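You operate a simulated robot arm through the tools that you are given. There is no shell and no other tool. Be economical: measure what you need, move in short steps, check, and stop when the job is done.

You are at the controls of a simulated robot arm. One attempt, no reset.

## Task
Slide the slotted box into the jig and seat both dividers.
Fine: the yellow divider into slot one, the other into slot two.

It is judged by the outcome, as a careful person would: the job done as asked, and still so three seconds after it is handed in. It fails if anything else is knocked over, pushed out of place, dropped, spilled or broken.

## Robot
A 6-joint arm with a two-finger parallel gripper, fixed in place. Base frame: the origin is at the foot of the arm, x ahead of it, y to its left, z up; the work surface is at about z = 890. Lengths are in mm, angles in rad, forces in N, time in s.
With the tool pointing down near the work surface it reaches from about 160 to 740 mm from the base axis. Its first joint turns from -2.897 to 2.897 rad. Payload 3.91 kg.
The TCP is the grasp point between the finger pads, 30 mm short of the fingertips. In the tool frame z runs along the fingers and y along their closing line. Largest opening 110 mm; finger width 20, thickness 10; the body of the gripper, 48 by 112 mm, starts 55 mm behind the TCP.
Orientation is that of the tool frame in the base frame, as a unit quaternion [x, y, z, w]. With the fingers straight down and closing along the base's y, the tool's x points along the base's -x, its y along +y and its z along -z.

## Interface
- The arm moves only by the tool apply_moves. Its argument "targets" is a list of rows, each an object (a shift or turn left out is 0, a gripper value left out holds the last) with "rotation": the turn, a rotation vector about the tool's x, y, z in units of 8 degrees (1.0 is 8 degrees), a list of three; "delta_pos": the shift along the tool's x, y, z in units of 40 mm (1.0 is 40 mm), a list of three; "claw": the opening, from 0 (shut) to 1 (fully open). In form: [{"rotation": [wx, wy, wz], "delta_pos": [x, y, z], "claw": claw}, ...]. A call has 1 to 20 rows; each row shifts and turns the commanded pose from where the row before left it, along the tool's axes as they then stand. A call with a number of a shift or a turn outside -1 to 1 is refused whole. A row lasts 0.2 s, in which the tool goes at most 50 mm and 0.15 rad; a call with a longer step from one row to the next is refused whole, and so is a gripper value outside its range. Where a pose cannot be reached the arm comes as near as it can. A force on the tool above 40 N (or 10 N above the force at the start of the call, whichever is more), or a blocked arm, ends the call early, and 0.2 s more pass. The fingers move at their own pace (about 45 mm/s each) and stop on an object; they squeeze with about 27 N. The grip force told is the motor's: it shows also when the fingers shut on nothing. Time passes only in rows, and 0.2 s behind the last, so rows that do not move let the fingers close. It gives the time, the measured TCP pose, the force on the tool (base axes), the opening and the grip force at its end, in the units of the frame above (readings bear some noise), with the torque about the TCP (base axes, N m) and any sound that the robot's microphone picked up.
- Cameras (640 x 400 px; columns grow to the right, rows downward): "scene" is fixed at [52, -500.3, 1671]; the picture's right is [0.71, -0.70, 0.00], its down [-0.43, -0.43, -0.79] and it looks along [0.56, 0.57, -0.61] (base axes); focal length 322 px, centre (320, 200). "wrist" rides on the gripper at [71, 22, -107] in the tool frame; the picture's right is [-0.29, 0.96, 0.00], its down [-0.76, -0.23, -0.61] and it looks along [-0.58, -0.18, 0.79] (tool axes); focal length 243 px, centre (320, 200). There is no depth. A picture from a camera that has moved, and an enlarged one, comes with that camera's place and axes in the base frame and with its lens.
- camera(camera): a new picture of that camera. No time passes.
- lift_body(by): slides the trunk up (or, below 0, down) by that many mm; the arm rides with it, the base frame stays. It gives what a move gives, with no picture.
- zoom(camera, box): a new picture of the part [left, top, right, bottom] of that camera's present view, enlarged. No time passes.
- finish_job(): hands the job in; it is judged then, once.

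Work in short steps. Places have to be worked out from the pictures, the camera data and where the tool is seen: move nearer, look again, correct. Check each grasp and each placing, and mend what went wrong. You have 120 turns and 84 pictures in all, those below and enlarged ones among them. Open the gripper and draw the arm clear of the work before you hand the job in, unless the task says otherwise; then end with one line.

The tools are called after "Request:" as a command line: name --argument value ..., lists and objects as JSON in quotes. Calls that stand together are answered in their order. apply_moves: Moves the arm, as the interface text tells. Its arguments: {"type":"object","properties":{"targets":{"type":"array","items":{"type":"object","properties":{"rotation":{"type":"array","items":{"type":"number"}},"delta_pos":{"type":"array","items":{"type":"number"}},"claw":{"type":"number"}}}}},"required":["targets"]} The other tools are called the same way: lift_body (by) slides the trunk up or down; camera (camera) takes a picture; zoom (camera, box) takes an enlarged picture of a part of a camera's view; finish_job () hands the job in.

At the start:

```text
time: 0.0
eef_pos: [425.6, 46.1, 1234.4]
tool_rot: [0.001, 1.0, 0.0, 0.0]
contact_force: [-0.1, -0.7, 0.9]
moment: [-0.02, 0.02, -0.01]
finger_gap: 110.0
grasp_force: 0.1
trunk travel left (down, up): [-525.0, 65.0]
```

scene: 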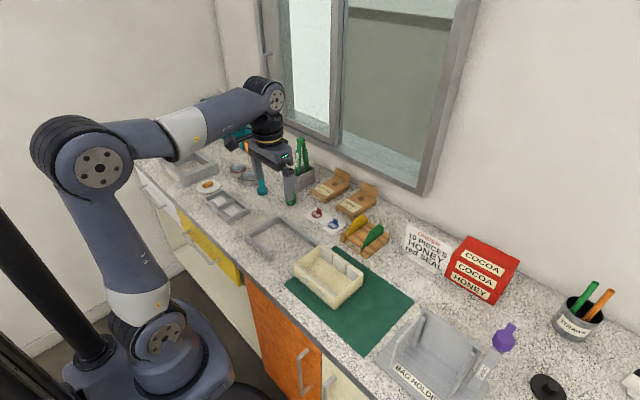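
wrist: 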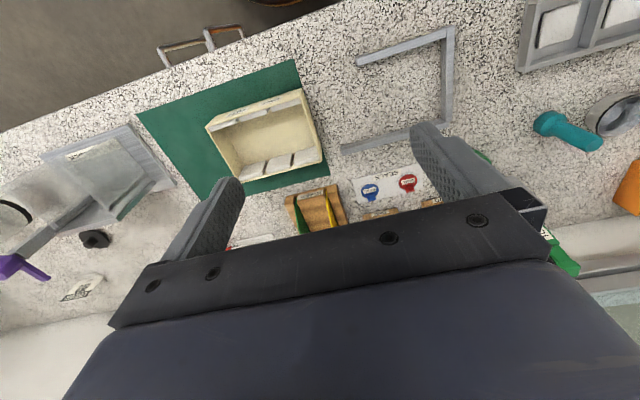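

I see a cream box on the green mat, a U-shaped grey jig left of it, and a rack with yellow and green dividers. I zoom in for detail.

Request:
zoom --camera "scene" --box '[230, 180, 430, 330]'

Request:
zoom --camera "wrist" --box '[190, 20, 470, 240]'

```text
2.67 times, centred on (330, 255) of scene
camera zoom: at [52.0, -500.3, 1671.0], right [0.71, -0.7, 0.0], down [-0.43, -0.43, -0.79], along [0.56, 0.57, -0.61], focal length 857 px, centre (293, 53)
```

zoom: 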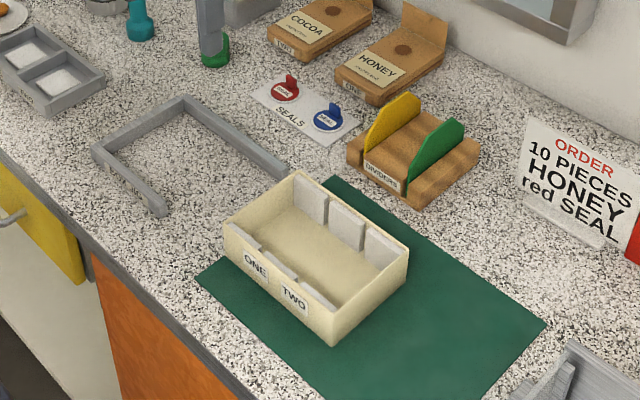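

```text
1.82 times, centred on (330, 130) of wrist
camera zoom: at [354.0, 67.1, 1340.9], right [0.29, 0.96, 0.0], down [0.76, -0.23, 0.61], along [0.58, -0.18, -0.79], focal length 441 px, centre (302, 327)
```

zoom: 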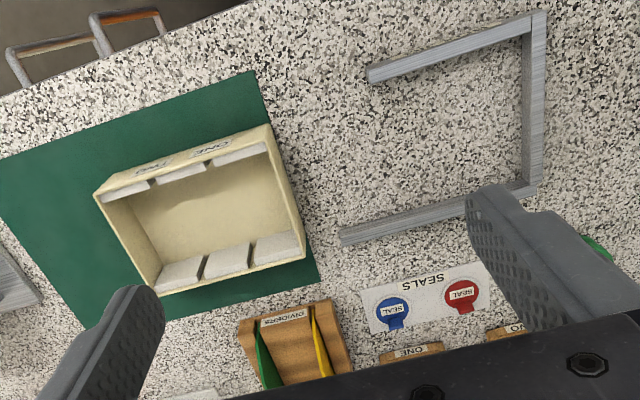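

The jig looks axis-aligned (about x 424–578, back at y≈250). The box is centred near (497,-72) and may be slightly yawed. I move for a closer look at it.

Request:
apply_moves --targets '[{"delta_pos": [0.53, -0.44, 0.57], "claw": 1}, {"delta_pos": [0.53, -0.44, 0.57]}, {"delta_pos": [0.53, -0.44, 0.57]}, {"delta_pos": [0.53, -0.44, 0.57]}, {}]'

Request:
camera --camera "wrist"

```text
time: 1.2
eef_pos: [339.1, -24.8, 1141.5]
tool_rot: [0.001, 1.0, 0.0, 0.0]
contact_force: [-0.1, -0.4, 0.0]
moment: [0.0, -0.02, 0.01]
finger_gap: 109.9
grasp_force: 0.0
trunk travel left (down, up): [-525.0, 65.0]
```

```text
79 pictures are left
camera wrist: at [268.5, -3.9, 1249.8], right [0.29, 0.96, 0.0], down [0.76, -0.23, 0.61], along [0.58, -0.18, -0.79], focal length 243 px, centre (320, 200)
```

wrist: 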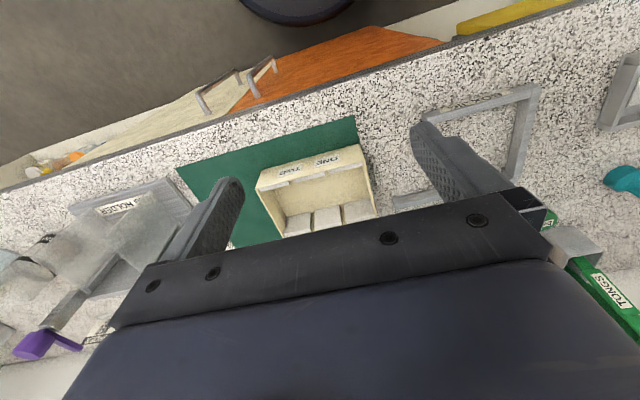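

The camera is mounted inverted, so the gripper hides the far part of the view. I move forward so the box falls in the clear upper half.

Request:
apply_moves --targets '[{"delta_pos": [-0.82, -0.1, 0.17]}, {"delta_pos": [-0.82, -0.1, 0.17]}, {"delta_pos": [-0.82, -0.1, 0.17]}, {"delta_pos": [-0.82, -0.1, 0.17]}, {}]'

Request:
zoom --camera "wrist" --box '[120, 0, 440, 200]'

```text
time: 2.4
eef_pos: [472.0, -40.9, 1115.2]
tool_rot: [0.0, 1.0, -0.001, 0.0]
contact_force: [0.6, 0.0, -0.1]
moment: [-0.01, 0.04, 0.01]
finger_gap: 109.9
grasp_force: 0.1
trunk travel left (down, up): [-525.0, 65.0]
```

```text
2.00 times, centred on (280, 100) of wrist
camera zoom: at [401.1, -19.9, 1221.6], right [0.29, 0.96, 0.0], down [0.76, -0.23, 0.61], along [0.58, -0.18, -0.79], focal length 485 px, centre (400, 400)
```

zoom: 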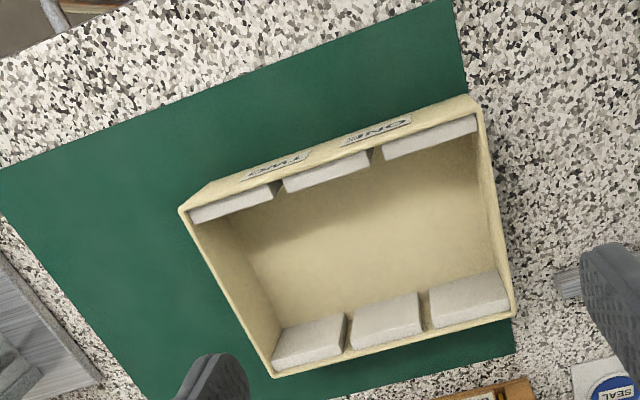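

The box spans about x 442–559, y -160…8, with its top near z 947 and yaw near zero. Next I get the same kind of view of the jig.

Request:
apply_moves --targets '[{"delta_pos": [0, 0.9, 0]}, {"delta_pos": [0, 0.9, 0]}, {"delta_pos": [0, 0.9, 0]}, {"delta_pos": [0, 0.9, 0]}, {"delta_pos": [0, 0.9, 0]}, {}]'

Request:
zoom --camera "wrist" --box '[120, 0, 440, 200]'

```text
time: 3.8
eef_pos: [470.9, 138.4, 1115.3]
tool_rot: [0.001, 1.0, 0.0, 0.001]
contact_force: [0.1, -0.1, 0.4]
moment: [-0.01, -0.06, -0.01]
finger_gap: 110.2
grasp_force: 0.1
trunk travel left (down, up): [-525.0, 65.0]
```

```text
2.00 times, centred on (280, 100) of wrist
camera zoom: at [400.4, 160.6, 1222.6], right [0.29, 0.96, 0.0], down [0.76, -0.23, 0.61], along [0.58, -0.18, -0.79], focal length 485 px, centre (400, 400)
```

zoom: 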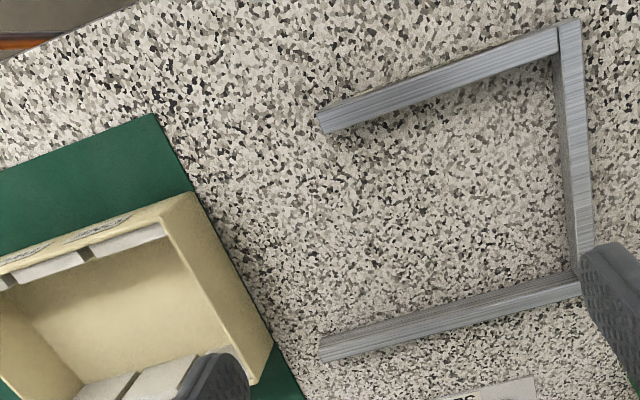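

I zoom in on the arm ends and the corners to get the inner faces.

Request:
zoom --camera "wrist" --box '[270, 0, 430, 100]'

Request:
zoom --camera "wrist" --box '[270, 100, 430, 200]'

```text
4.00 times, centred on (350, 50) of wrist
camera zoom: at [400.4, 160.6, 1222.6], right [0.29, 0.96, 0.0], down [0.76, -0.23, 0.61], along [0.58, -0.18, -0.79], focal length 970 px, centre (200, 800)
```

zoom: 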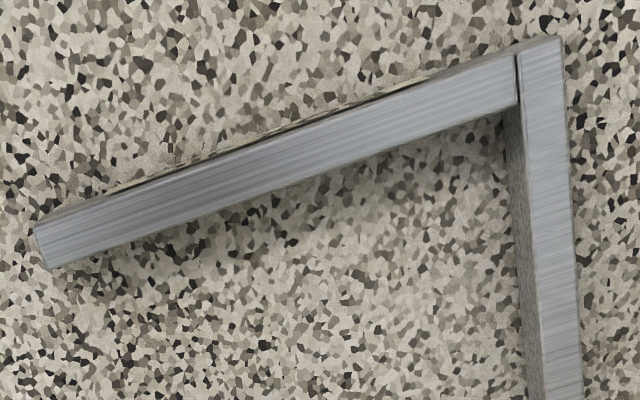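

```text
4.00 times, centred on (350, 150) of wrist
camera zoom: at [400.4, 160.6, 1222.6], right [0.29, 0.96, 0.0], down [0.76, -0.23, 0.61], along [0.58, -0.18, -0.79], focal length 970 px, centre (200, 400)
```

zoom: 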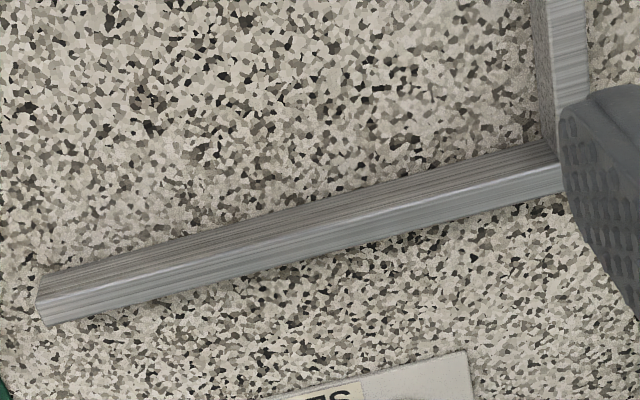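

The jig's inner faces are at x≈434.5 and 565.5, its inner back is at y≈237 and its height about 20. The box is about 118 wide, so centred at x=500 it has clearance. I'll grip the box's -y wall at its middle, so I go above it with the gripper half open.

Request:
apply_moves --targets '[{"delta_pos": [-0.0925, -0.926, 0], "claw": 0.5}, {"delta_pos": [-0.0925, -0.926, 0]}, {"delta_pos": [-0.0925, -0.926, 0]}, {"delta_pos": [-0.0925, -0.926, 0]}, {"delta_pos": [-0.0925, -0.926, 0]}, {"delta_pos": [-0.0925, -0.926, 0]}, {"delta_pos": [-0.0925, -0.926, 0]}, {"delta_pos": [-0.0925, -0.926, 0]}, {"delta_pos": [0, 0, 0.96]}, {"delta_pos": [0, 0, 0.96]}, {"delta_pos": [0, 0, 0.96]}, {}]'

Request:
camera --camera "wrist"

Request:
zoom --camera "scene" --box '[250, 180, 450, 305]'

```text
time: 6.4
eef_pos: [500.8, -157.5, 999.1]
tool_rot: [0.001, 1.0, 0.001, 0.001]
contact_force: [0.5, 1.2, -0.1]
moment: [0.05, 0.0, 0.01]
finger_gap: 54.8
grasp_force: 0.0
trunk travel left (down, up): [-525.0, 65.0]
```

```text
74 pictures are left
camera wrist: at [430.4, -136.0, 1106.4], right [0.29, 0.96, 0.0], down [0.76, -0.23, 0.61], along [0.58, -0.18, -0.79], focal length 243 px, centre (320, 200)
```

wrist: 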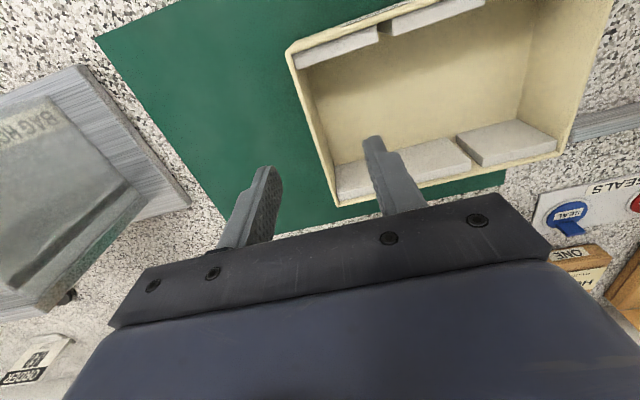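

```text
3.20 times, centred on (350, 242) of scene
camera zoom: at [52.0, -500.3, 1671.0], right [0.71, -0.7, 0.0], down [-0.43, -0.43, -0.79], along [0.56, 0.57, -0.61], focal length 1029 px, centre (224, 64)
```

zoom: 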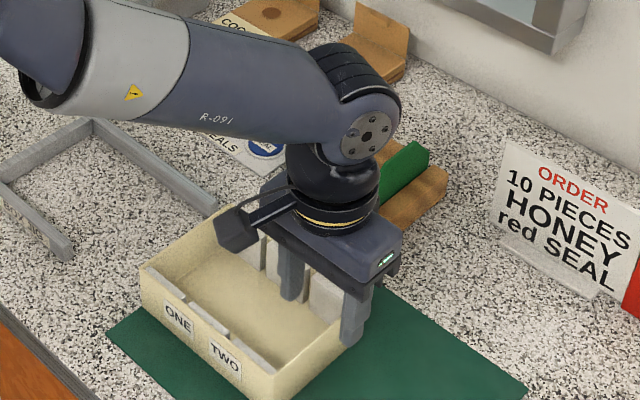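

The fingers straddle the -y wall with clearance. I descend to z≈933 and close.

Request:
apply_moves --targets '[{"delta_pos": [0, 0, 0.8]}, {"delta_pos": [0, 0.02, 0.84]}, {}, {"claw": 0}, {"claw": 0}, {"claw": 0}, {"claw": 0}, {"claw": 0}]'

Request:
camera --camera "wrist"

```text
time: 8.2
eef_pos: [501.6, -157.2, 935.0]
tool_rot: [0.001, 1.0, 0.0, -0.001]
contact_force: [0.2, -1.1, -0.4]
moment: [-0.06, -0.05, 0.0]
finger_gap: 2.7
grasp_force: 27.0
trunk travel left (down, up): [-525.0, 65.0]
```

```text
72 pictures are left
camera wrist: at [430.2, -135.0, 1041.1], right [0.29, 0.96, 0.0], down [0.76, -0.23, 0.61], along [0.58, -0.18, -0.79], focal length 243 px, centre (320, 200)
```

wrist: 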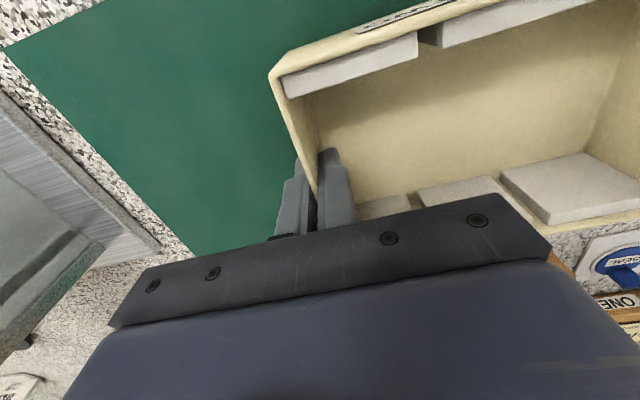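

The wall is gripped (2.7 mm). I slide about 30 mm towards the jig and check alignment before entering.

Request:
apply_moves --targets '[{"delta_pos": [0, 0.25, 0]}, {"delta_pos": [0, 0.25, 0]}, {"delta_pos": [0, 0.25, 0]}, {}]'

Request:
zoom --camera "scene" --box '[220, 180, 420, 305]'

Request:
camera --camera "wrist"

```text
time: 9.2
eef_pos: [502.0, -126.1, 933.7]
tool_rot: [0.0, 1.0, 0.0, -0.001]
contact_force: [-0.1, 0.5, 0.6]
moment: [-0.12, 0.0, -0.01]
finger_gap: 2.5
grasp_force: 27.0
trunk travel left (down, up): [-525.0, 65.0]
```

```text
3.20 times, centred on (320, 242) of scene
camera zoom: at [52.0, -500.3, 1671.0], right [0.71, -0.7, 0.0], down [-0.43, -0.43, -0.79], along [0.56, 0.57, -0.61], focal length 1029 px, centre (320, 64)
```

zoom: 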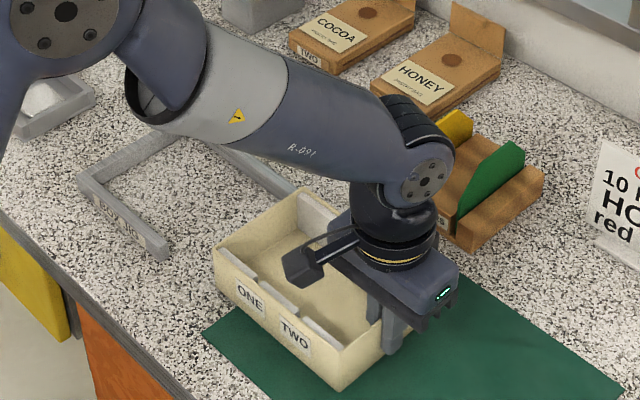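

```text
70 pictures are left
camera wrist: at [430.2, -104.4, 1041.2], right [0.29, 0.96, 0.0], down [0.76, -0.23, 0.61], along [0.58, -0.18, -0.79], focal length 243 px, centre (320, 200)
```

wrist: 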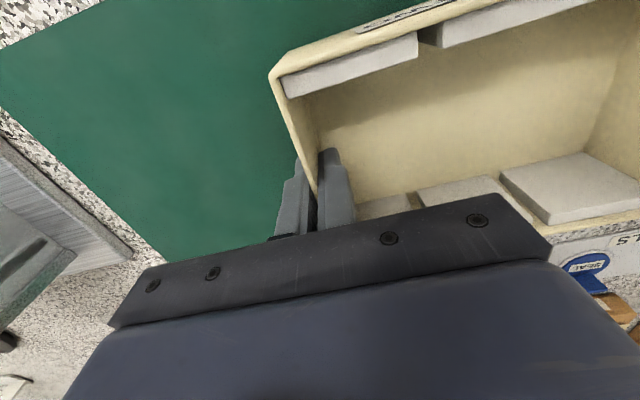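

The box slides with the gripper without slipping. I continue 55 mm, still short of the near arm's end at y≈105.

Request:
apply_moves --targets '[{"delta_pos": [0, 0.27, 0]}, {"delta_pos": [0, 0.27, 0]}, {"delta_pos": [0, 0.27, 0]}, {"delta_pos": [0, 0.27, 0]}, {"delta_pos": [0, 0.27, 0]}, {}]'

Request:
zoom --camera "scene" --box '[220, 180, 420, 305]'

Request:
camera --camera "wrist"

```text
time: 10.6
eef_pos: [500.9, -71.5, 933.8]
tool_rot: [0.001, 1.0, 0.0, 0.0]
contact_force: [-0.4, 0.1, 0.1]
moment: [-0.14, 0.02, -0.01]
finger_gap: 2.5
grasp_force: 27.1
trunk travel left (down, up): [-525.0, 65.0]
```

```text
3.20 times, centred on (320, 242) of scene
camera zoom: at [52.0, -500.3, 1671.0], right [0.71, -0.7, 0.0], down [-0.43, -0.43, -0.79], along [0.56, 0.57, -0.61], focal length 1029 px, centre (320, 64)
```

zoom: 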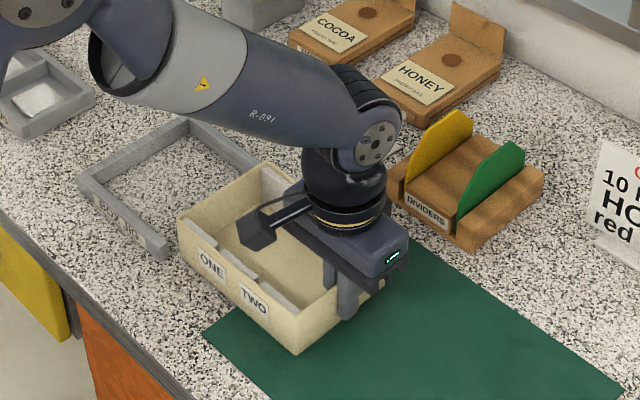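

```text
68 pictures are left
camera wrist: at [430.0, -50.0, 1041.4], right [0.29, 0.96, 0.0], down [0.76, -0.23, 0.61], along [0.58, -0.18, -0.79], focal length 243 px, centre (320, 200)
```

wrist: 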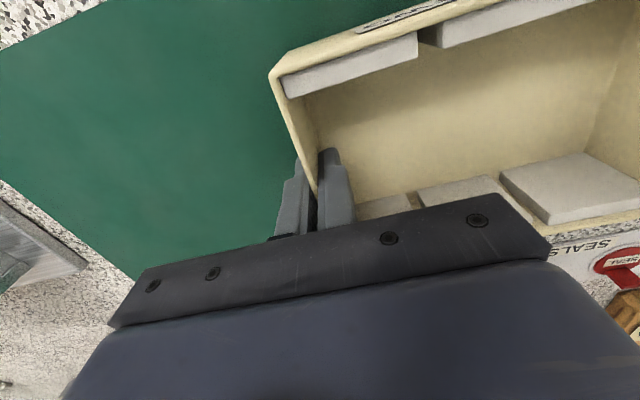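

The box's near corner lies about 8–10 mm inside the near arm's inner face, so it should enter freely. I slide further.

Request:
apply_moves --targets '[{"delta_pos": [0, 0.25, 0]}, {"delta_pos": [0, 0.25, 0]}, {"delta_pos": [0, 0.25, 0]}, {"delta_pos": [0, 0.25, 0]}, {"delta_pos": [0, 0.25, 0]}, {"delta_pos": [0, 0.25, 0]}, {"delta_pos": [0, 0.25, 0]}, {"delta_pos": [0, 0.25, 0]}, {"delta_pos": [0, 0.25, 0]}, {"delta_pos": [0, 0.25, 0]}, {"delta_pos": [0, 0.25, 0]}, {"delta_pos": [0, 0.25, 0]}, {}]'

Request:
zoom --camera "scene" --box '[200, 160, 400, 285]'

```text
time: 13.4
eef_pos: [501.0, 47.7, 933.5]
tool_rot: [0.001, 1.0, -0.001, 0.0]
contact_force: [0.0, -0.8, -0.3]
moment: [-0.11, 0.02, 0.02]
finger_gap: 2.6
grasp_force: 27.2
trunk travel left (down, up): [-525.0, 65.0]
```

```text
3.20 times, centred on (300, 222) of scene
camera zoom: at [52.0, -500.3, 1671.0], right [0.71, -0.7, 0.0], down [-0.43, -0.43, -0.79], along [0.56, 0.57, -0.61], focal length 1029 px, centre (384, 128)
```

zoom: 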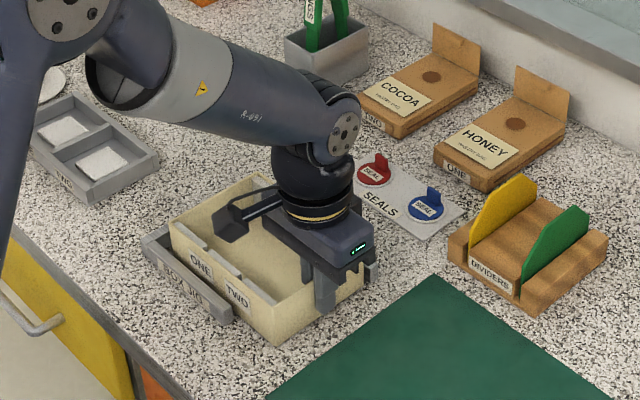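

The box is in the jig with roughly 20 mm to go. I continue in small steps until contact.

Request:
apply_moves --targets '[{"delta_pos": [0, 0.1, 0]}, {"delta_pos": [0, 0.1, 0]}, {"delta_pos": [0, 0.1, 0]}, {"delta_pos": [0, 0.1, 0]}, {"delta_pos": [0, 0.05, 0]}, {}]'

Request:
zoom --camera "scene" --box '[220, 180, 340, 255]'

```text
time: 14.8
eef_pos: [500.3, 66.5, 934.3]
tool_rot: [0.0, 1.0, 0.0, 0.0]
contact_force: [0.2, 0.4, -0.1]
moment: [-0.16, 0.03, 0.0]
finger_gap: 2.7
grasp_force: 26.8
trunk travel left (down, up): [-525.0, 65.0]
```

```text
5.33 times, centred on (280, 218) of scene
camera zoom: at [52.0, -500.3, 1671.0], right [0.71, -0.7, 0.0], down [-0.43, -0.43, -0.79], along [0.56, 0.57, -0.61], focal length 1714 px, centre (533, 107)
```

zoom: 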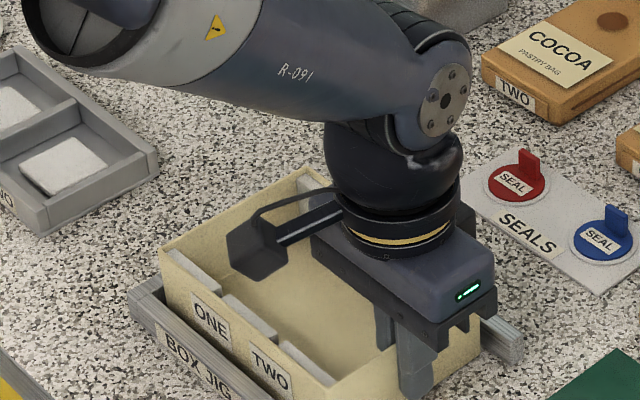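

Not touching yet; I keep creeping until the force shows contact.

Request:
apply_moves --targets '[{"delta_pos": [0, 0.04, 0]}, {"delta_pos": [0, 0.04, 0]}, {"delta_pos": [0, 0.04, 0]}, {}]'

```text
time: 15.8
eef_pos: [500.1, 68.5, 936.0]
tool_rot: [0.001, 1.0, 0.0, 0.0]
contact_force: [-0.2, -9.4, -0.1]
moment: [-0.21, -0.04, 0.05]
finger_gap: 2.6
grasp_force: 27.0
trunk travel left (down, up): [-525.0, 65.0]
```

Contact with the jig's back shows as -9.4 N. I release, rise, and look down from where both box and jig show.

Request:
apply_moves --targets '[{"claw": 0.4}, {"claw": 0.4}, {"claw": 0.4}, {"delta_pos": [0, 0, -0.9]}, {"delta_pos": [0, 0, -0.9]}, {"delta_pos": [0, 0, -0.9]}, {"delta_pos": [0.3, 0.5, -0.9], "claw": 1}, {"delta_pos": [0.3, 0.7, -0.8]}, {"delta_pos": [0.2, 0.7, -0.6]}, {}]'

Request:
zoom --camera "wrist" --box '[160, 0, 480, 200]'

Request:
camera --camera "scene"

```text
time: 18.0
eef_pos: [468.2, 148.0, 1134.1]
tool_rot: [0.0, 1.0, 0.0, -0.001]
contact_force: [0.6, 0.1, 0.2]
moment: [-0.01, -0.03, -0.01]
finger_gap: 110.0
grasp_force: 0.1
trunk travel left (down, up): [-525.0, 65.0]
```

```text
2.00 times, centred on (320, 100) of wrist
camera zoom: at [397.7, 169.0, 1241.0], right [0.29, 0.96, 0.0], down [0.76, -0.23, 0.61], along [0.58, -0.18, -0.79], focal length 485 px, centre (320, 400)
```

zoom: 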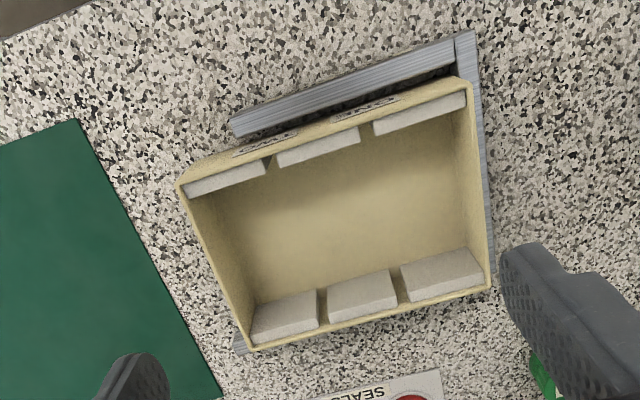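

```text
64 pictures are left
```

scene: 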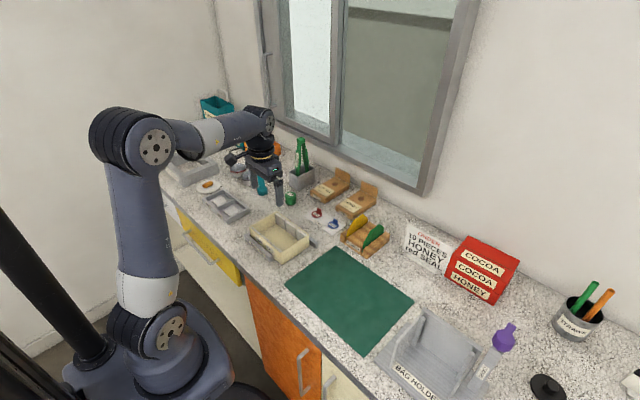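

The box is seated in the jig. I zoom in on the slots for exact positions, with slot one near y≈180 and slot two near y≈128.

Request:
zoom --camera "wrist" --box '[280, 120, 408, 200]'

Request:
zoom --camera "wrist" --box '[270, 30, 398, 110]'

```text
5.00 times, centred on (344, 160) of wrist
camera zoom: at [397.7, 169.0, 1241.0], right [0.29, 0.96, 0.0], down [0.76, -0.23, 0.61], along [0.58, -0.18, -0.79], focal length 1213 px, centre (200, 400)
```

zoom: 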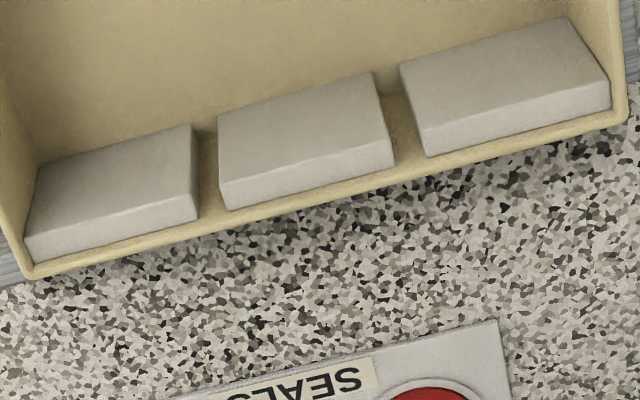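

```text
5.00 times, centred on (334, 70) of wrist
camera zoom: at [397.7, 169.0, 1241.0], right [0.29, 0.96, 0.0], down [0.76, -0.23, 0.61], along [0.58, -0.18, -0.79], focal length 1213 px, centre (250, 850)
```

zoom: 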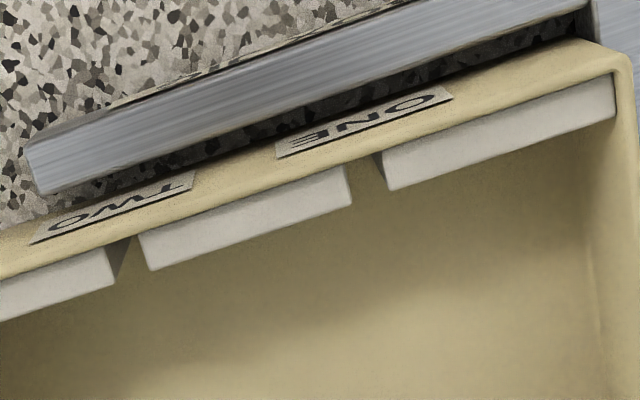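

Slots measured at the block tops: slot one at y≈179.8, slot two at y≈124.8, each about 9 mm wide, box centre x≈500. Now I look at the rack with the dividers.

Request:
apply_moves --targets '[{"delta_pos": [-0.515, -0.89, 0]}, {"delta_pos": [-0.515, -0.89, 0]}, {"delta_pos": [-0.515, -0.89, 0]}, {"delta_pos": [-0.515, -0.89, 0]}, {"delta_pos": [-0.515, -0.89, 0]}, {}]'

Request:
camera --camera "wrist"

Request:
zoom --camera "scene" --box '[310, 190, 430, 265]'

```text
time: 19.4
eef_pos: [572.3, -32.1, 1134.3]
tool_rot: [0.0, 1.0, 0.0, 0.0]
contact_force: [-0.3, -0.3, -0.4]
moment: [0.05, -0.02, 0.01]
finger_gap: 110.0
grasp_force: 0.0
trunk travel left (down, up): [-525.0, 65.0]
```

```text
61 pictures are left
camera wrist: at [501.3, -11.3, 1241.8], right [0.29, 0.96, 0.0], down [0.76, -0.23, 0.61], along [0.58, -0.18, -0.79], focal length 243 px, centre (320, 200)
```

wrist: 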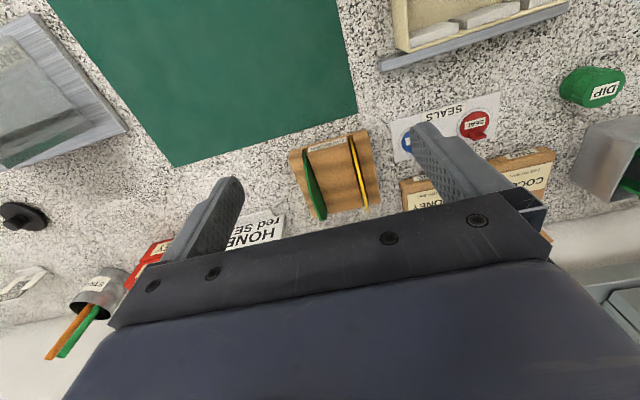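

```text
5.33 times, centred on (370, 228) of scene
camera zoom: at [52.0, -500.3, 1671.0], right [0.71, -0.7, 0.0], down [-0.43, -0.43, -0.79], along [0.56, 0.57, -0.61], focal length 1714 px, centre (53, 53)
```

zoom: 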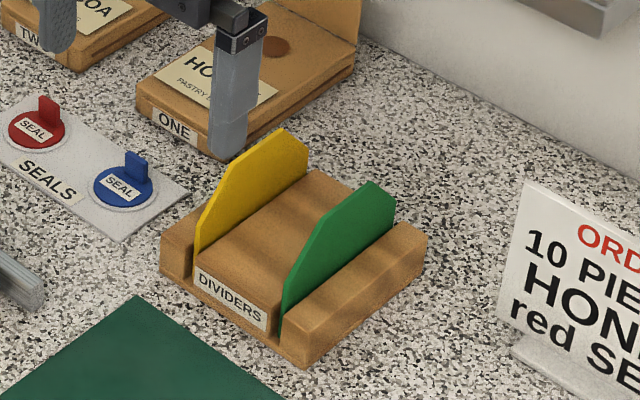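

Request:
zoom --camera "wrist" --box '[270, 120, 398, 220]'

```text
4.00 times, centred on (334, 170) of wrist
camera zoom: at [501.3, -11.3, 1241.8], right [0.29, 0.96, 0.0], down [0.76, -0.23, 0.61], along [0.58, -0.18, -0.79], focal length 970 px, centre (264, 320)
```

zoom: 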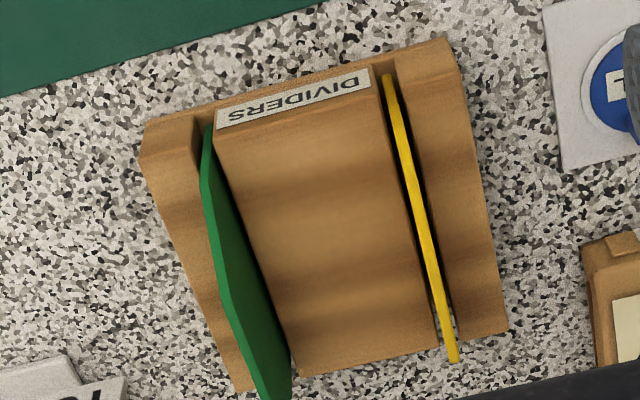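

Dividers run along x, centred near x≈708, yellow at y≈-11, green at y≈-82; tops at z≈985 and side corners at z≈951. I go above the yellow with the gripper half open.

Request:
apply_moves --targets '[{"delta_pos": [-0.848, 0.13, 0], "claw": 0.5}, {"delta_pos": [-0.848, 0.13, 0]}, {"delta_pos": [-0.848, 0.13, 0]}, {"delta_pos": [-0.848, 0.13, 0]}, {"delta_pos": [0, 0, 0.85]}, {"delta_pos": [0, 0, 0.85]}, {"delta_pos": [0, 0, 0.5]}, {}]'

Request:
camera --camera "wrist"

Request:
zoom --camera "scene" --box '[310, 170, 430, 265]'

```text
time: 21.2
eef_pos: [707.0, -9.9, 1044.5]
tool_rot: [0.0, 1.0, -0.001, 0.0]
contact_force: [0.8, -0.4, 0.3]
moment: [-0.04, 0.02, -0.07]
finger_gap: 55.1
grasp_force: 0.0
trunk travel left (down, up): [-525.0, 65.0]
```

```text
58 pictures are left
camera wrist: at [636.5, 11.1, 1152.6], right [0.29, 0.96, 0.0], down [0.76, -0.23, 0.61], along [0.58, -0.18, -0.79], focal length 243 px, centre (320, 200)
```

wrist: 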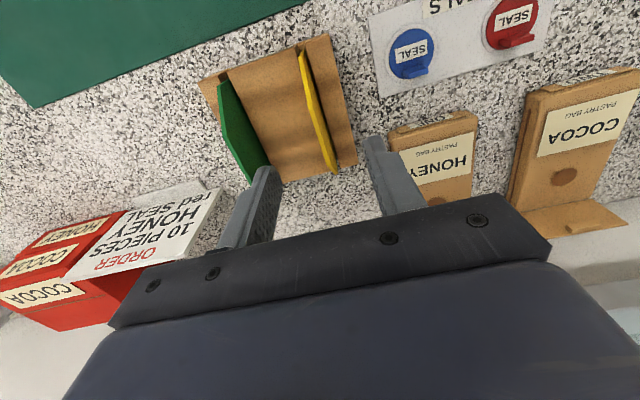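

```text
4.21 times, centred on (370, 218) of scene
camera zoom: at [52.0, -500.3, 1671.0], right [0.71, -0.7, 0.0], down [-0.43, -0.43, -0.79], along [0.56, 0.57, -0.61], focal length 1354 px, centre (110, 126)
```

zoom: 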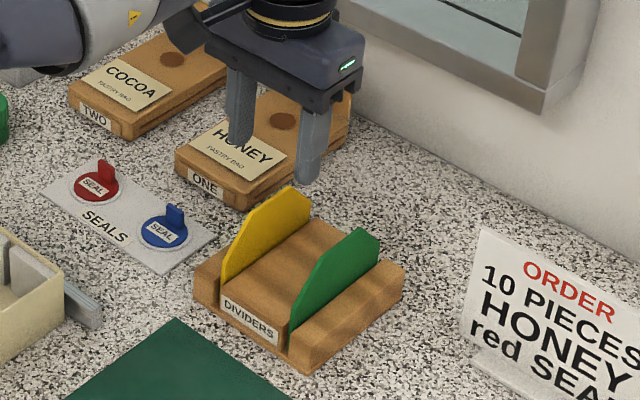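

Yellow's centre works out at x≈706, y≈-10.5, between the open fingers. I descend to z≈968 and close.

Request:
apply_moves --targets '[{"delta_pos": [0.02, -0.015, 0.7]}, {"delta_pos": [0, 0, 0.7]}, {"delta_pos": [0, 0, 0.5]}, {}, {"claw": 0}, {"claw": 0}, {"claw": 0}, {"claw": 0}, {"claw": 0}]'

Request:
camera --camera "wrist"

Request:
zoom --camera "scene" --box '[310, 170, 430, 265]'

```text
time: 23.2
eef_pos: [706.4, -11.6, 968.8]
tool_rot: [0.0, 1.0, 0.0, 0.001]
contact_force: [0.4, 0.3, 0.7]
moment: [0.0, 0.01, -0.02]
finger_gap: 3.0
grasp_force: 27.2
trunk travel left (down, up): [-525.0, 65.0]
```

```text
56 pictures are left
camera wrist: at [635.7, 9.6, 1076.3], right [0.29, 0.96, 0.0], down [0.76, -0.23, 0.61], along [0.58, -0.18, -0.79], focal length 243 px, centre (320, 200)
```

wrist: 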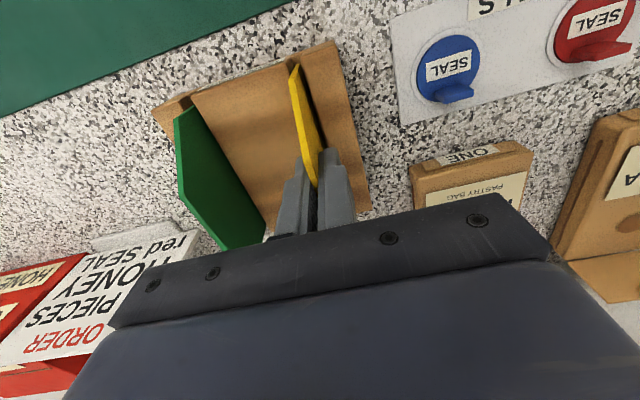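

```text
4.21 times, centred on (370, 218) of scene
camera zoom: at [52.0, -500.3, 1671.0], right [0.71, -0.7, 0.0], down [-0.43, -0.43, -0.79], along [0.56, 0.57, -0.61], focal length 1354 px, centre (110, 126)
```

zoom: 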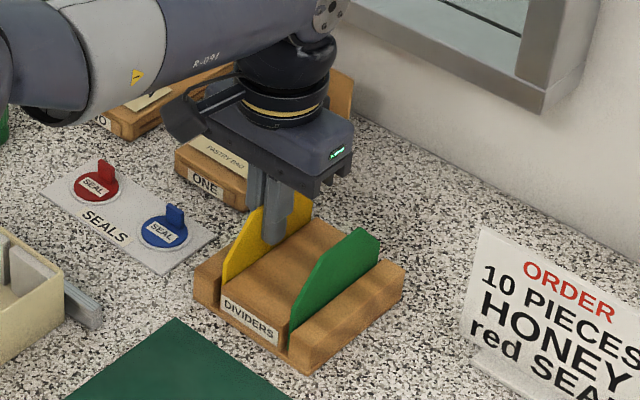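

The yellow divider is gripped at 3 mm. I lift it straight up 120 mm and check it held.

Request:
apply_moves --targets '[{"delta_pos": [0, 0, -0.4]}, {"delta_pos": [0, 0, -0.5]}, {"delta_pos": [0, 0, -0.6]}, {"delta_pos": [0, 0, -0.7]}, {"delta_pos": [0, 0, -0.8]}, {}]'

Request:
camera --camera "wrist"

Request:
zoom --camera "scene" --box '[310, 150, 430, 265]'

```text
time: 24.6
eef_pos: [706.9, -11.4, 1090.7]
tool_rot: [0.001, 1.0, 0.0, 0.0]
contact_force: [0.1, -1.1, 0.1]
moment: [0.0, 0.01, -0.01]
finger_gap: 3.0
grasp_force: 26.5
trunk travel left (down, up): [-525.0, 65.0]
```

```text
54 pictures are left
camera wrist: at [635.8, 10.3, 1197.9], right [0.29, 0.96, 0.0], down [0.76, -0.23, 0.61], along [0.58, -0.18, -0.79], focal length 243 px, centre (320, 200)
```

wrist: 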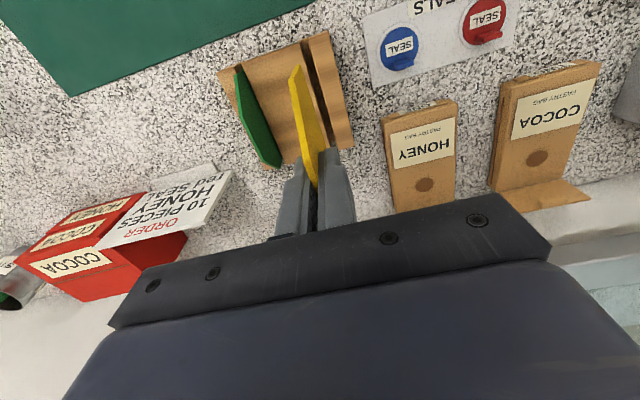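

```text
3.48 times, centred on (370, 208) of scene
camera zoom: at [52.0, -500.3, 1671.0], right [0.71, -0.7, 0.0], down [-0.43, -0.43, -0.79], along [0.56, 0.57, -0.61], focal length 1118 px, centre (146, 174)
```

zoom: 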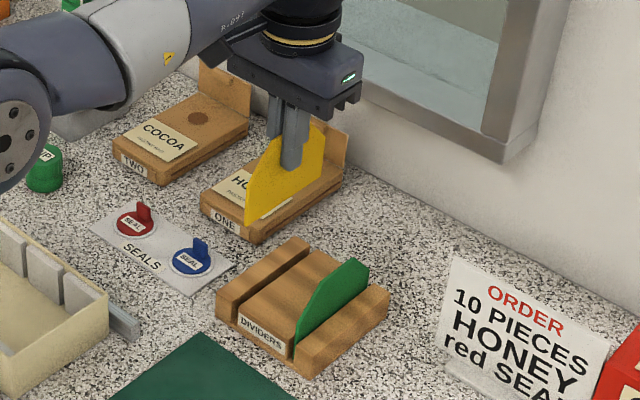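

The divider is held level, its bottom about 74 mm below the TCP. I carry it above slot one at (500, 179.8).

Request:
apply_moves --targets '[{"delta_pos": [0.739, 0.683, 0]}, {"delta_pos": [0.739, 0.683, 0]}, {"delta_pos": [0.739, 0.683, 0]}, {"delta_pos": [0.739, 0.683, 0]}, {"delta_pos": [0.739, 0.683, 0]}, {"delta_pos": [0.739, 0.683, 0]}, {"delta_pos": [0.739, 0.683, 0]}, {}, {}]'

Request:
camera --camera "wrist"

Request:
zoom --camera "scene" --box '[220, 150, 340, 265]'

```text
time: 26.6
eef_pos: [499.6, 179.7, 1089.3]
tool_rot: [0.001, 1.0, 0.0, 0.001]
contact_force: [-0.2, -0.4, 0.3]
moment: [-0.03, -0.01, -0.01]
finger_gap: 2.7
grasp_force: 27.0
trunk travel left (down, up): [-525.0, 65.0]
```

```text
52 pictures are left
camera wrist: at [428.2, 201.4, 1197.2], right [0.29, 0.96, 0.0], down [0.76, -0.23, 0.61], along [0.58, -0.18, -0.79], focal length 243 px, centre (320, 200)
```

wrist: 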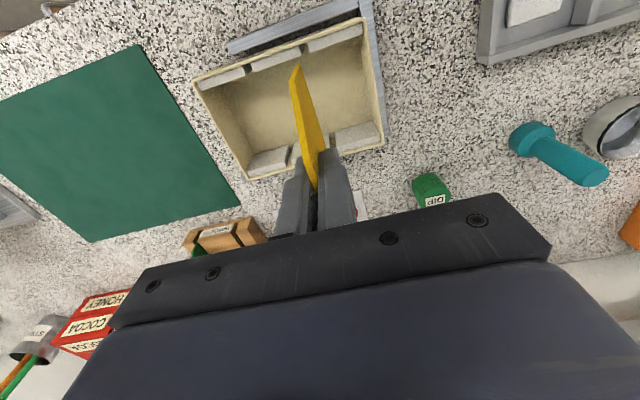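

```text
3.48 times, centred on (280, 208) of scene
camera zoom: at [52.0, -500.3, 1671.0], right [0.71, -0.7, 0.0], down [-0.43, -0.43, -0.79], along [0.56, 0.57, -0.61], focal length 1118 px, centre (459, 174)
```

zoom: 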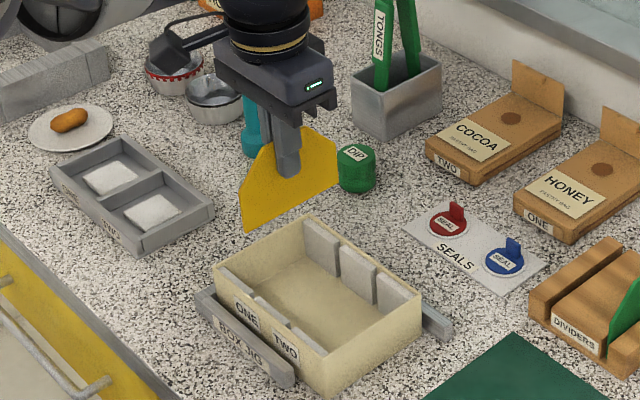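

Measured in the same frame, the divider (length ~106) is centred over the box in x. I lower to about 10 mm above the rim and check the ends against the slot.

Request:
apply_moves --targets '[{"delta_pos": [0, 0, 0.5]}, {"delta_pos": [0, 0, 0.5]}, {"delta_pos": [0, 0, 0.4]}, {}]'

Request:
zoom --camera "wrist" --box '[200, 0, 440, 150]'

Request:
zoom --camera "scene" --box '[240, 190, 336, 250]'

```text
time: 27.6
eef_pos: [500.1, 179.9, 1035.5]
tool_rot: [0.001, 1.0, 0.0, 0.0]
contact_force: [0.4, 0.1, -1.5]
moment: [0.03, -0.01, -0.05]
finger_gap: 2.4
grasp_force: 27.4
trunk travel left (down, up): [-525.0, 65.0]
```

```text
2.67 times, centred on (320, 75) of wrist
camera zoom: at [428.7, 201.7, 1142.0], right [0.29, 0.96, 0.0], down [0.76, -0.23, 0.61], along [0.58, -0.18, -0.79], focal length 647 px, centre (320, 533)
```

zoom: 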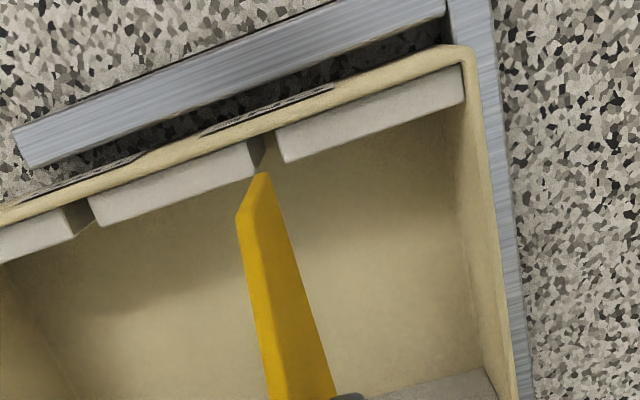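

```text
6.67 times, centred on (288, 220) of scene
camera zoom: at [52.0, -500.3, 1671.0], right [0.71, -0.7, 0.0], down [-0.43, -0.43, -0.79], along [0.56, 0.57, -0.61], focal length 2143 px, centre (533, 67)
```

zoom: 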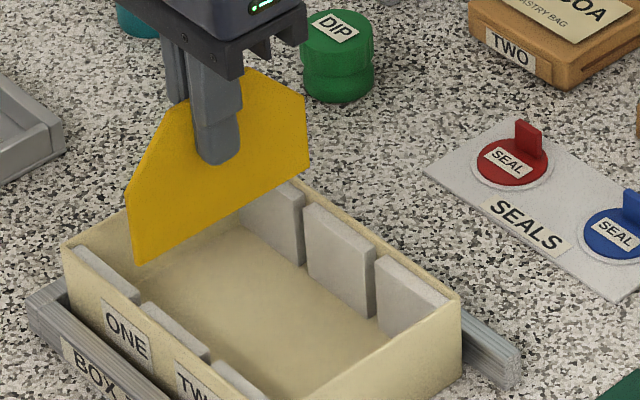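

The divider sits about 2.5 mm too far in +x and about 0.6 mm low in y relative to the slot. I correct both and lower until the bottom just enters the slot.

Request:
apply_moves --targets '[{"delta_pos": [0.0625, 0.015, 0]}, {"delta_pos": [0, 0, 0.15]}, {"delta_pos": [0, 0, 0.15]}, {"delta_pos": [0, 0, 0.15]}, {"delta_pos": [0, 0, 0.1]}, {}]'

Request:
zoom --camera "wrist" --box '[200, 0, 440, 150]'

Request:
zoom --camera "scene" --box '[240, 190, 336, 250]'

```text
time: 29.0
eef_pos: [497.4, 182.3, 1013.0]
tool_rot: [0.001, 1.0, 0.0, 0.0]
contact_force: [-0.2, -0.6, -0.2]
moment: [0.0, 0.02, 0.01]
finger_gap: 2.7
grasp_force: 26.7
trunk travel left (down, up): [-525.0, 65.0]
```

```text
2.67 times, centred on (320, 75) of wrist
camera zoom: at [426.2, 202.2, 1119.3], right [0.29, 0.96, 0.0], down [0.76, -0.23, 0.61], along [0.58, -0.18, -0.79], focal length 647 px, centre (320, 533)
```

zoom: 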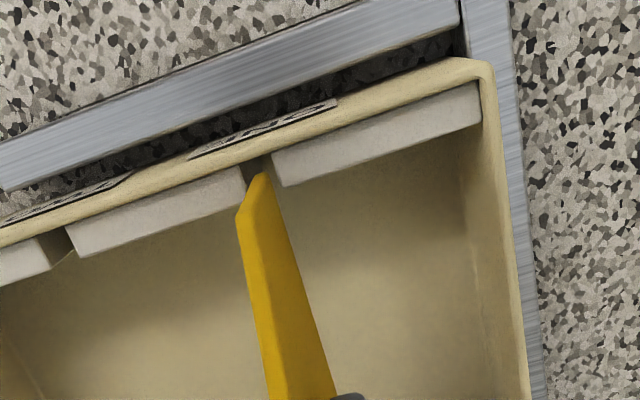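

```text
6.67 times, centred on (288, 220) of scene
camera zoom: at [52.0, -500.3, 1671.0], right [0.71, -0.7, 0.0], down [-0.43, -0.43, -0.79], along [0.56, 0.57, -0.61], focal length 2143 px, centre (533, 67)
```

zoom: 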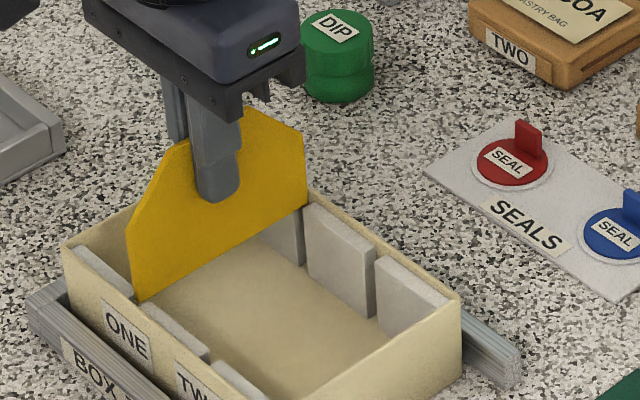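

Both ends line up in slot one. I continue down in small steps.

Request:
apply_moves --targets '[{"delta_pos": [0, 0, 0.12]}, {"delta_pos": [0, 0, 0.12]}, {"delta_pos": [0, 0, 0.12]}, {"delta_pos": [0, 0, 0.12]}, {"delta_pos": [0, 0, 0.12]}, {}]'

Request:
zoom --camera "wrist" --box '[200, 0, 440, 150]'

Request:
zoom --camera "scene" --box '[240, 190, 336, 250]'

```text
time: 30.4
eef_pos: [497.0, 181.3, 987.7]
tool_rot: [0.001, 1.0, 0.0, 0.001]
contact_force: [-0.7, 0.7, 0.5]
moment: [-0.01, 0.01, 0.01]
finger_gap: 3.0
grasp_force: 26.7
trunk travel left (down, up): [-525.0, 65.0]
```

```text
2.67 times, centred on (320, 75) of wrist
camera zoom: at [426.1, 202.3, 1095.4], right [0.29, 0.96, 0.0], down [0.76, -0.23, 0.61], along [0.58, -0.18, -0.79], focal length 647 px, centre (320, 533)
```

zoom: 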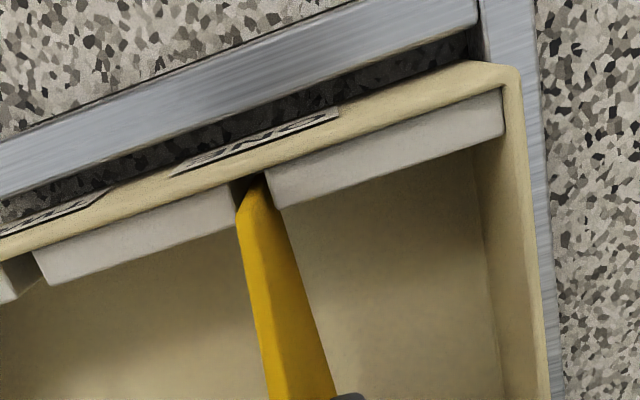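

```text
6.67 times, centred on (288, 220) of scene
camera zoom: at [52.0, -500.3, 1671.0], right [0.71, -0.7, 0.0], down [-0.43, -0.43, -0.79], along [0.56, 0.57, -0.61], focal length 2143 px, centre (533, 67)
```

zoom: 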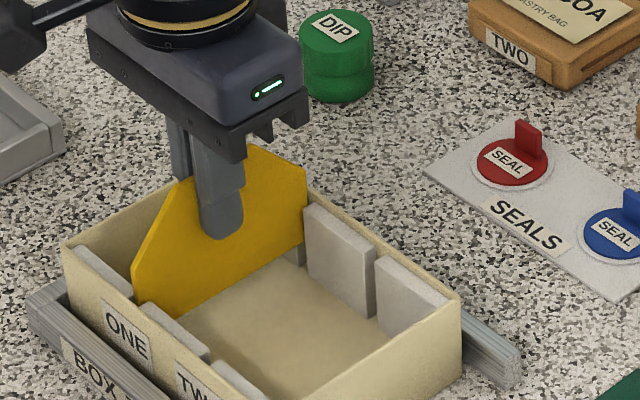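

It is inside the slot. I lower the last ~20 mm until it touches the floor.

Request:
apply_moves --targets '[{"delta_pos": [0, 0, 0.12]}, {"delta_pos": [0, 0, 0.12]}, {"delta_pos": [0, 0, 0.1]}, {"delta_pos": [0, 0, 0.05]}, {"delta_pos": [0, 0, 0.04]}, {"delta_pos": [0, 0, 0.04]}, {}]'

```text
time: 32.0
eef_pos: [497.7, 180.5, 968.9]
tool_rot: [0.0, 1.0, 0.0, 0.0]
contact_force: [0.2, 0.4, 0.4]
moment: [-0.01, 0.01, -0.01]
finger_gap: 2.7
grasp_force: 26.4
trunk travel left (down, up): [-525.0, 65.0]
```

Request:
apply_moves --targets '[{"delta_pos": [0, 0, 0.03]}, {"delta_pos": [0, 0, 0.03]}, {"delta_pos": [0, 0, 0.03]}, {}]'

Request:
zoom --camera "scene" --box '[240, 190, 336, 250]'

```text
time: 33.0
eef_pos: [497.3, 181.1, 966.7]
tool_rot: [0.001, 1.0, 0.0, 0.001]
contact_force: [-1.1, -0.4, 6.8]
moment: [0.04, 0.08, 0.0]
finger_gap: 2.9
grasp_force: 26.8
trunk travel left (down, up): [-525.0, 65.0]
```

```text
6.67 times, centred on (288, 220) of scene
camera zoom: at [52.0, -500.3, 1671.0], right [0.71, -0.7, 0.0], down [-0.43, -0.43, -0.79], along [0.56, 0.57, -0.61], focal length 2143 px, centre (533, 67)
```

zoom: 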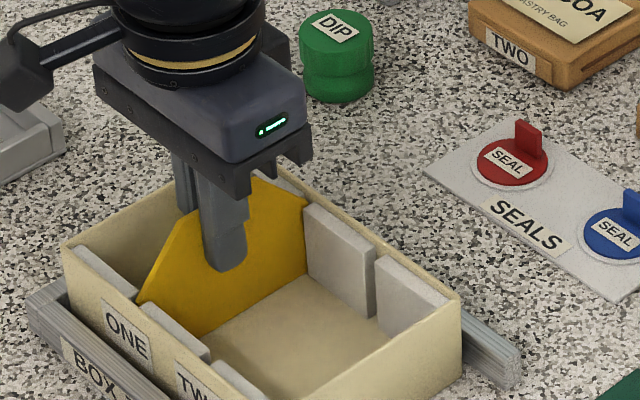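

The divider rests on the floor of the box (6.8 N). I release gently, rise straight up, and inspect.

Request:
apply_moves --targets '[{"claw": 0.15}, {"claw": 0.3}, {"claw": 0.4}, {"claw": 0.4}, {"delta_pos": [0, 0, -0.5]}, {"delta_pos": [0, 0, -0.8]}, {"delta_pos": [0, 0, -0.9]}, {"delta_pos": [0, 0, -0.9], "claw": 1}, {"delta_pos": [0.5, 0, -0.9]}, {}]'

Request:
zoom --camera "wrist" --box '[160, 0, 480, 200]'

Request:
zoom --camera "scene" --box '[240, 190, 336, 250]'

```text
time: 35.2
eef_pos: [476.4, 181.7, 1127.2]
tool_rot: [0.001, 1.0, 0.0, 0.0]
contact_force: [-0.5, -0.2, 0.2]
moment: [-0.03, 0.04, 0.02]
finger_gap: 110.0
grasp_force: 0.1
trunk travel left (down, up): [-525.0, 65.0]
```

```text
2.00 times, centred on (320, 100) of wrist
camera zoom: at [405.7, 202.5, 1234.6], right [0.29, 0.96, 0.0], down [0.76, -0.23, 0.61], along [0.58, -0.18, -0.79], focal length 485 px, centre (320, 400)
```

zoom: 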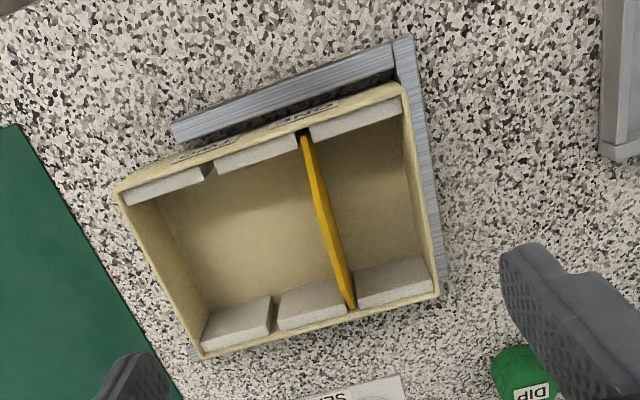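

```text
6.67 times, centred on (288, 220) of scene
camera zoom: at [52.0, -500.3, 1671.0], right [0.71, -0.7, 0.0], down [-0.43, -0.43, -0.79], along [0.56, 0.57, -0.61], focal length 2143 px, centre (533, 67)
```

zoom: 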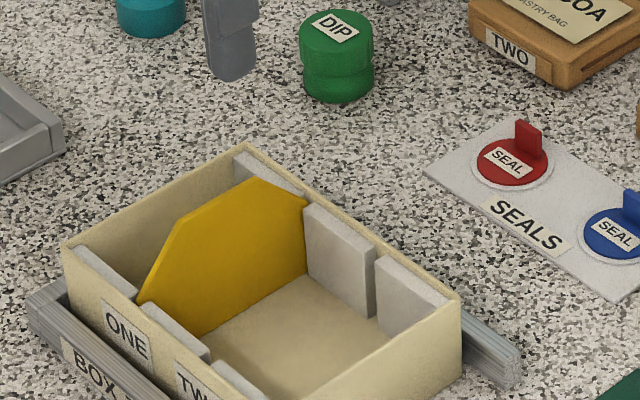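

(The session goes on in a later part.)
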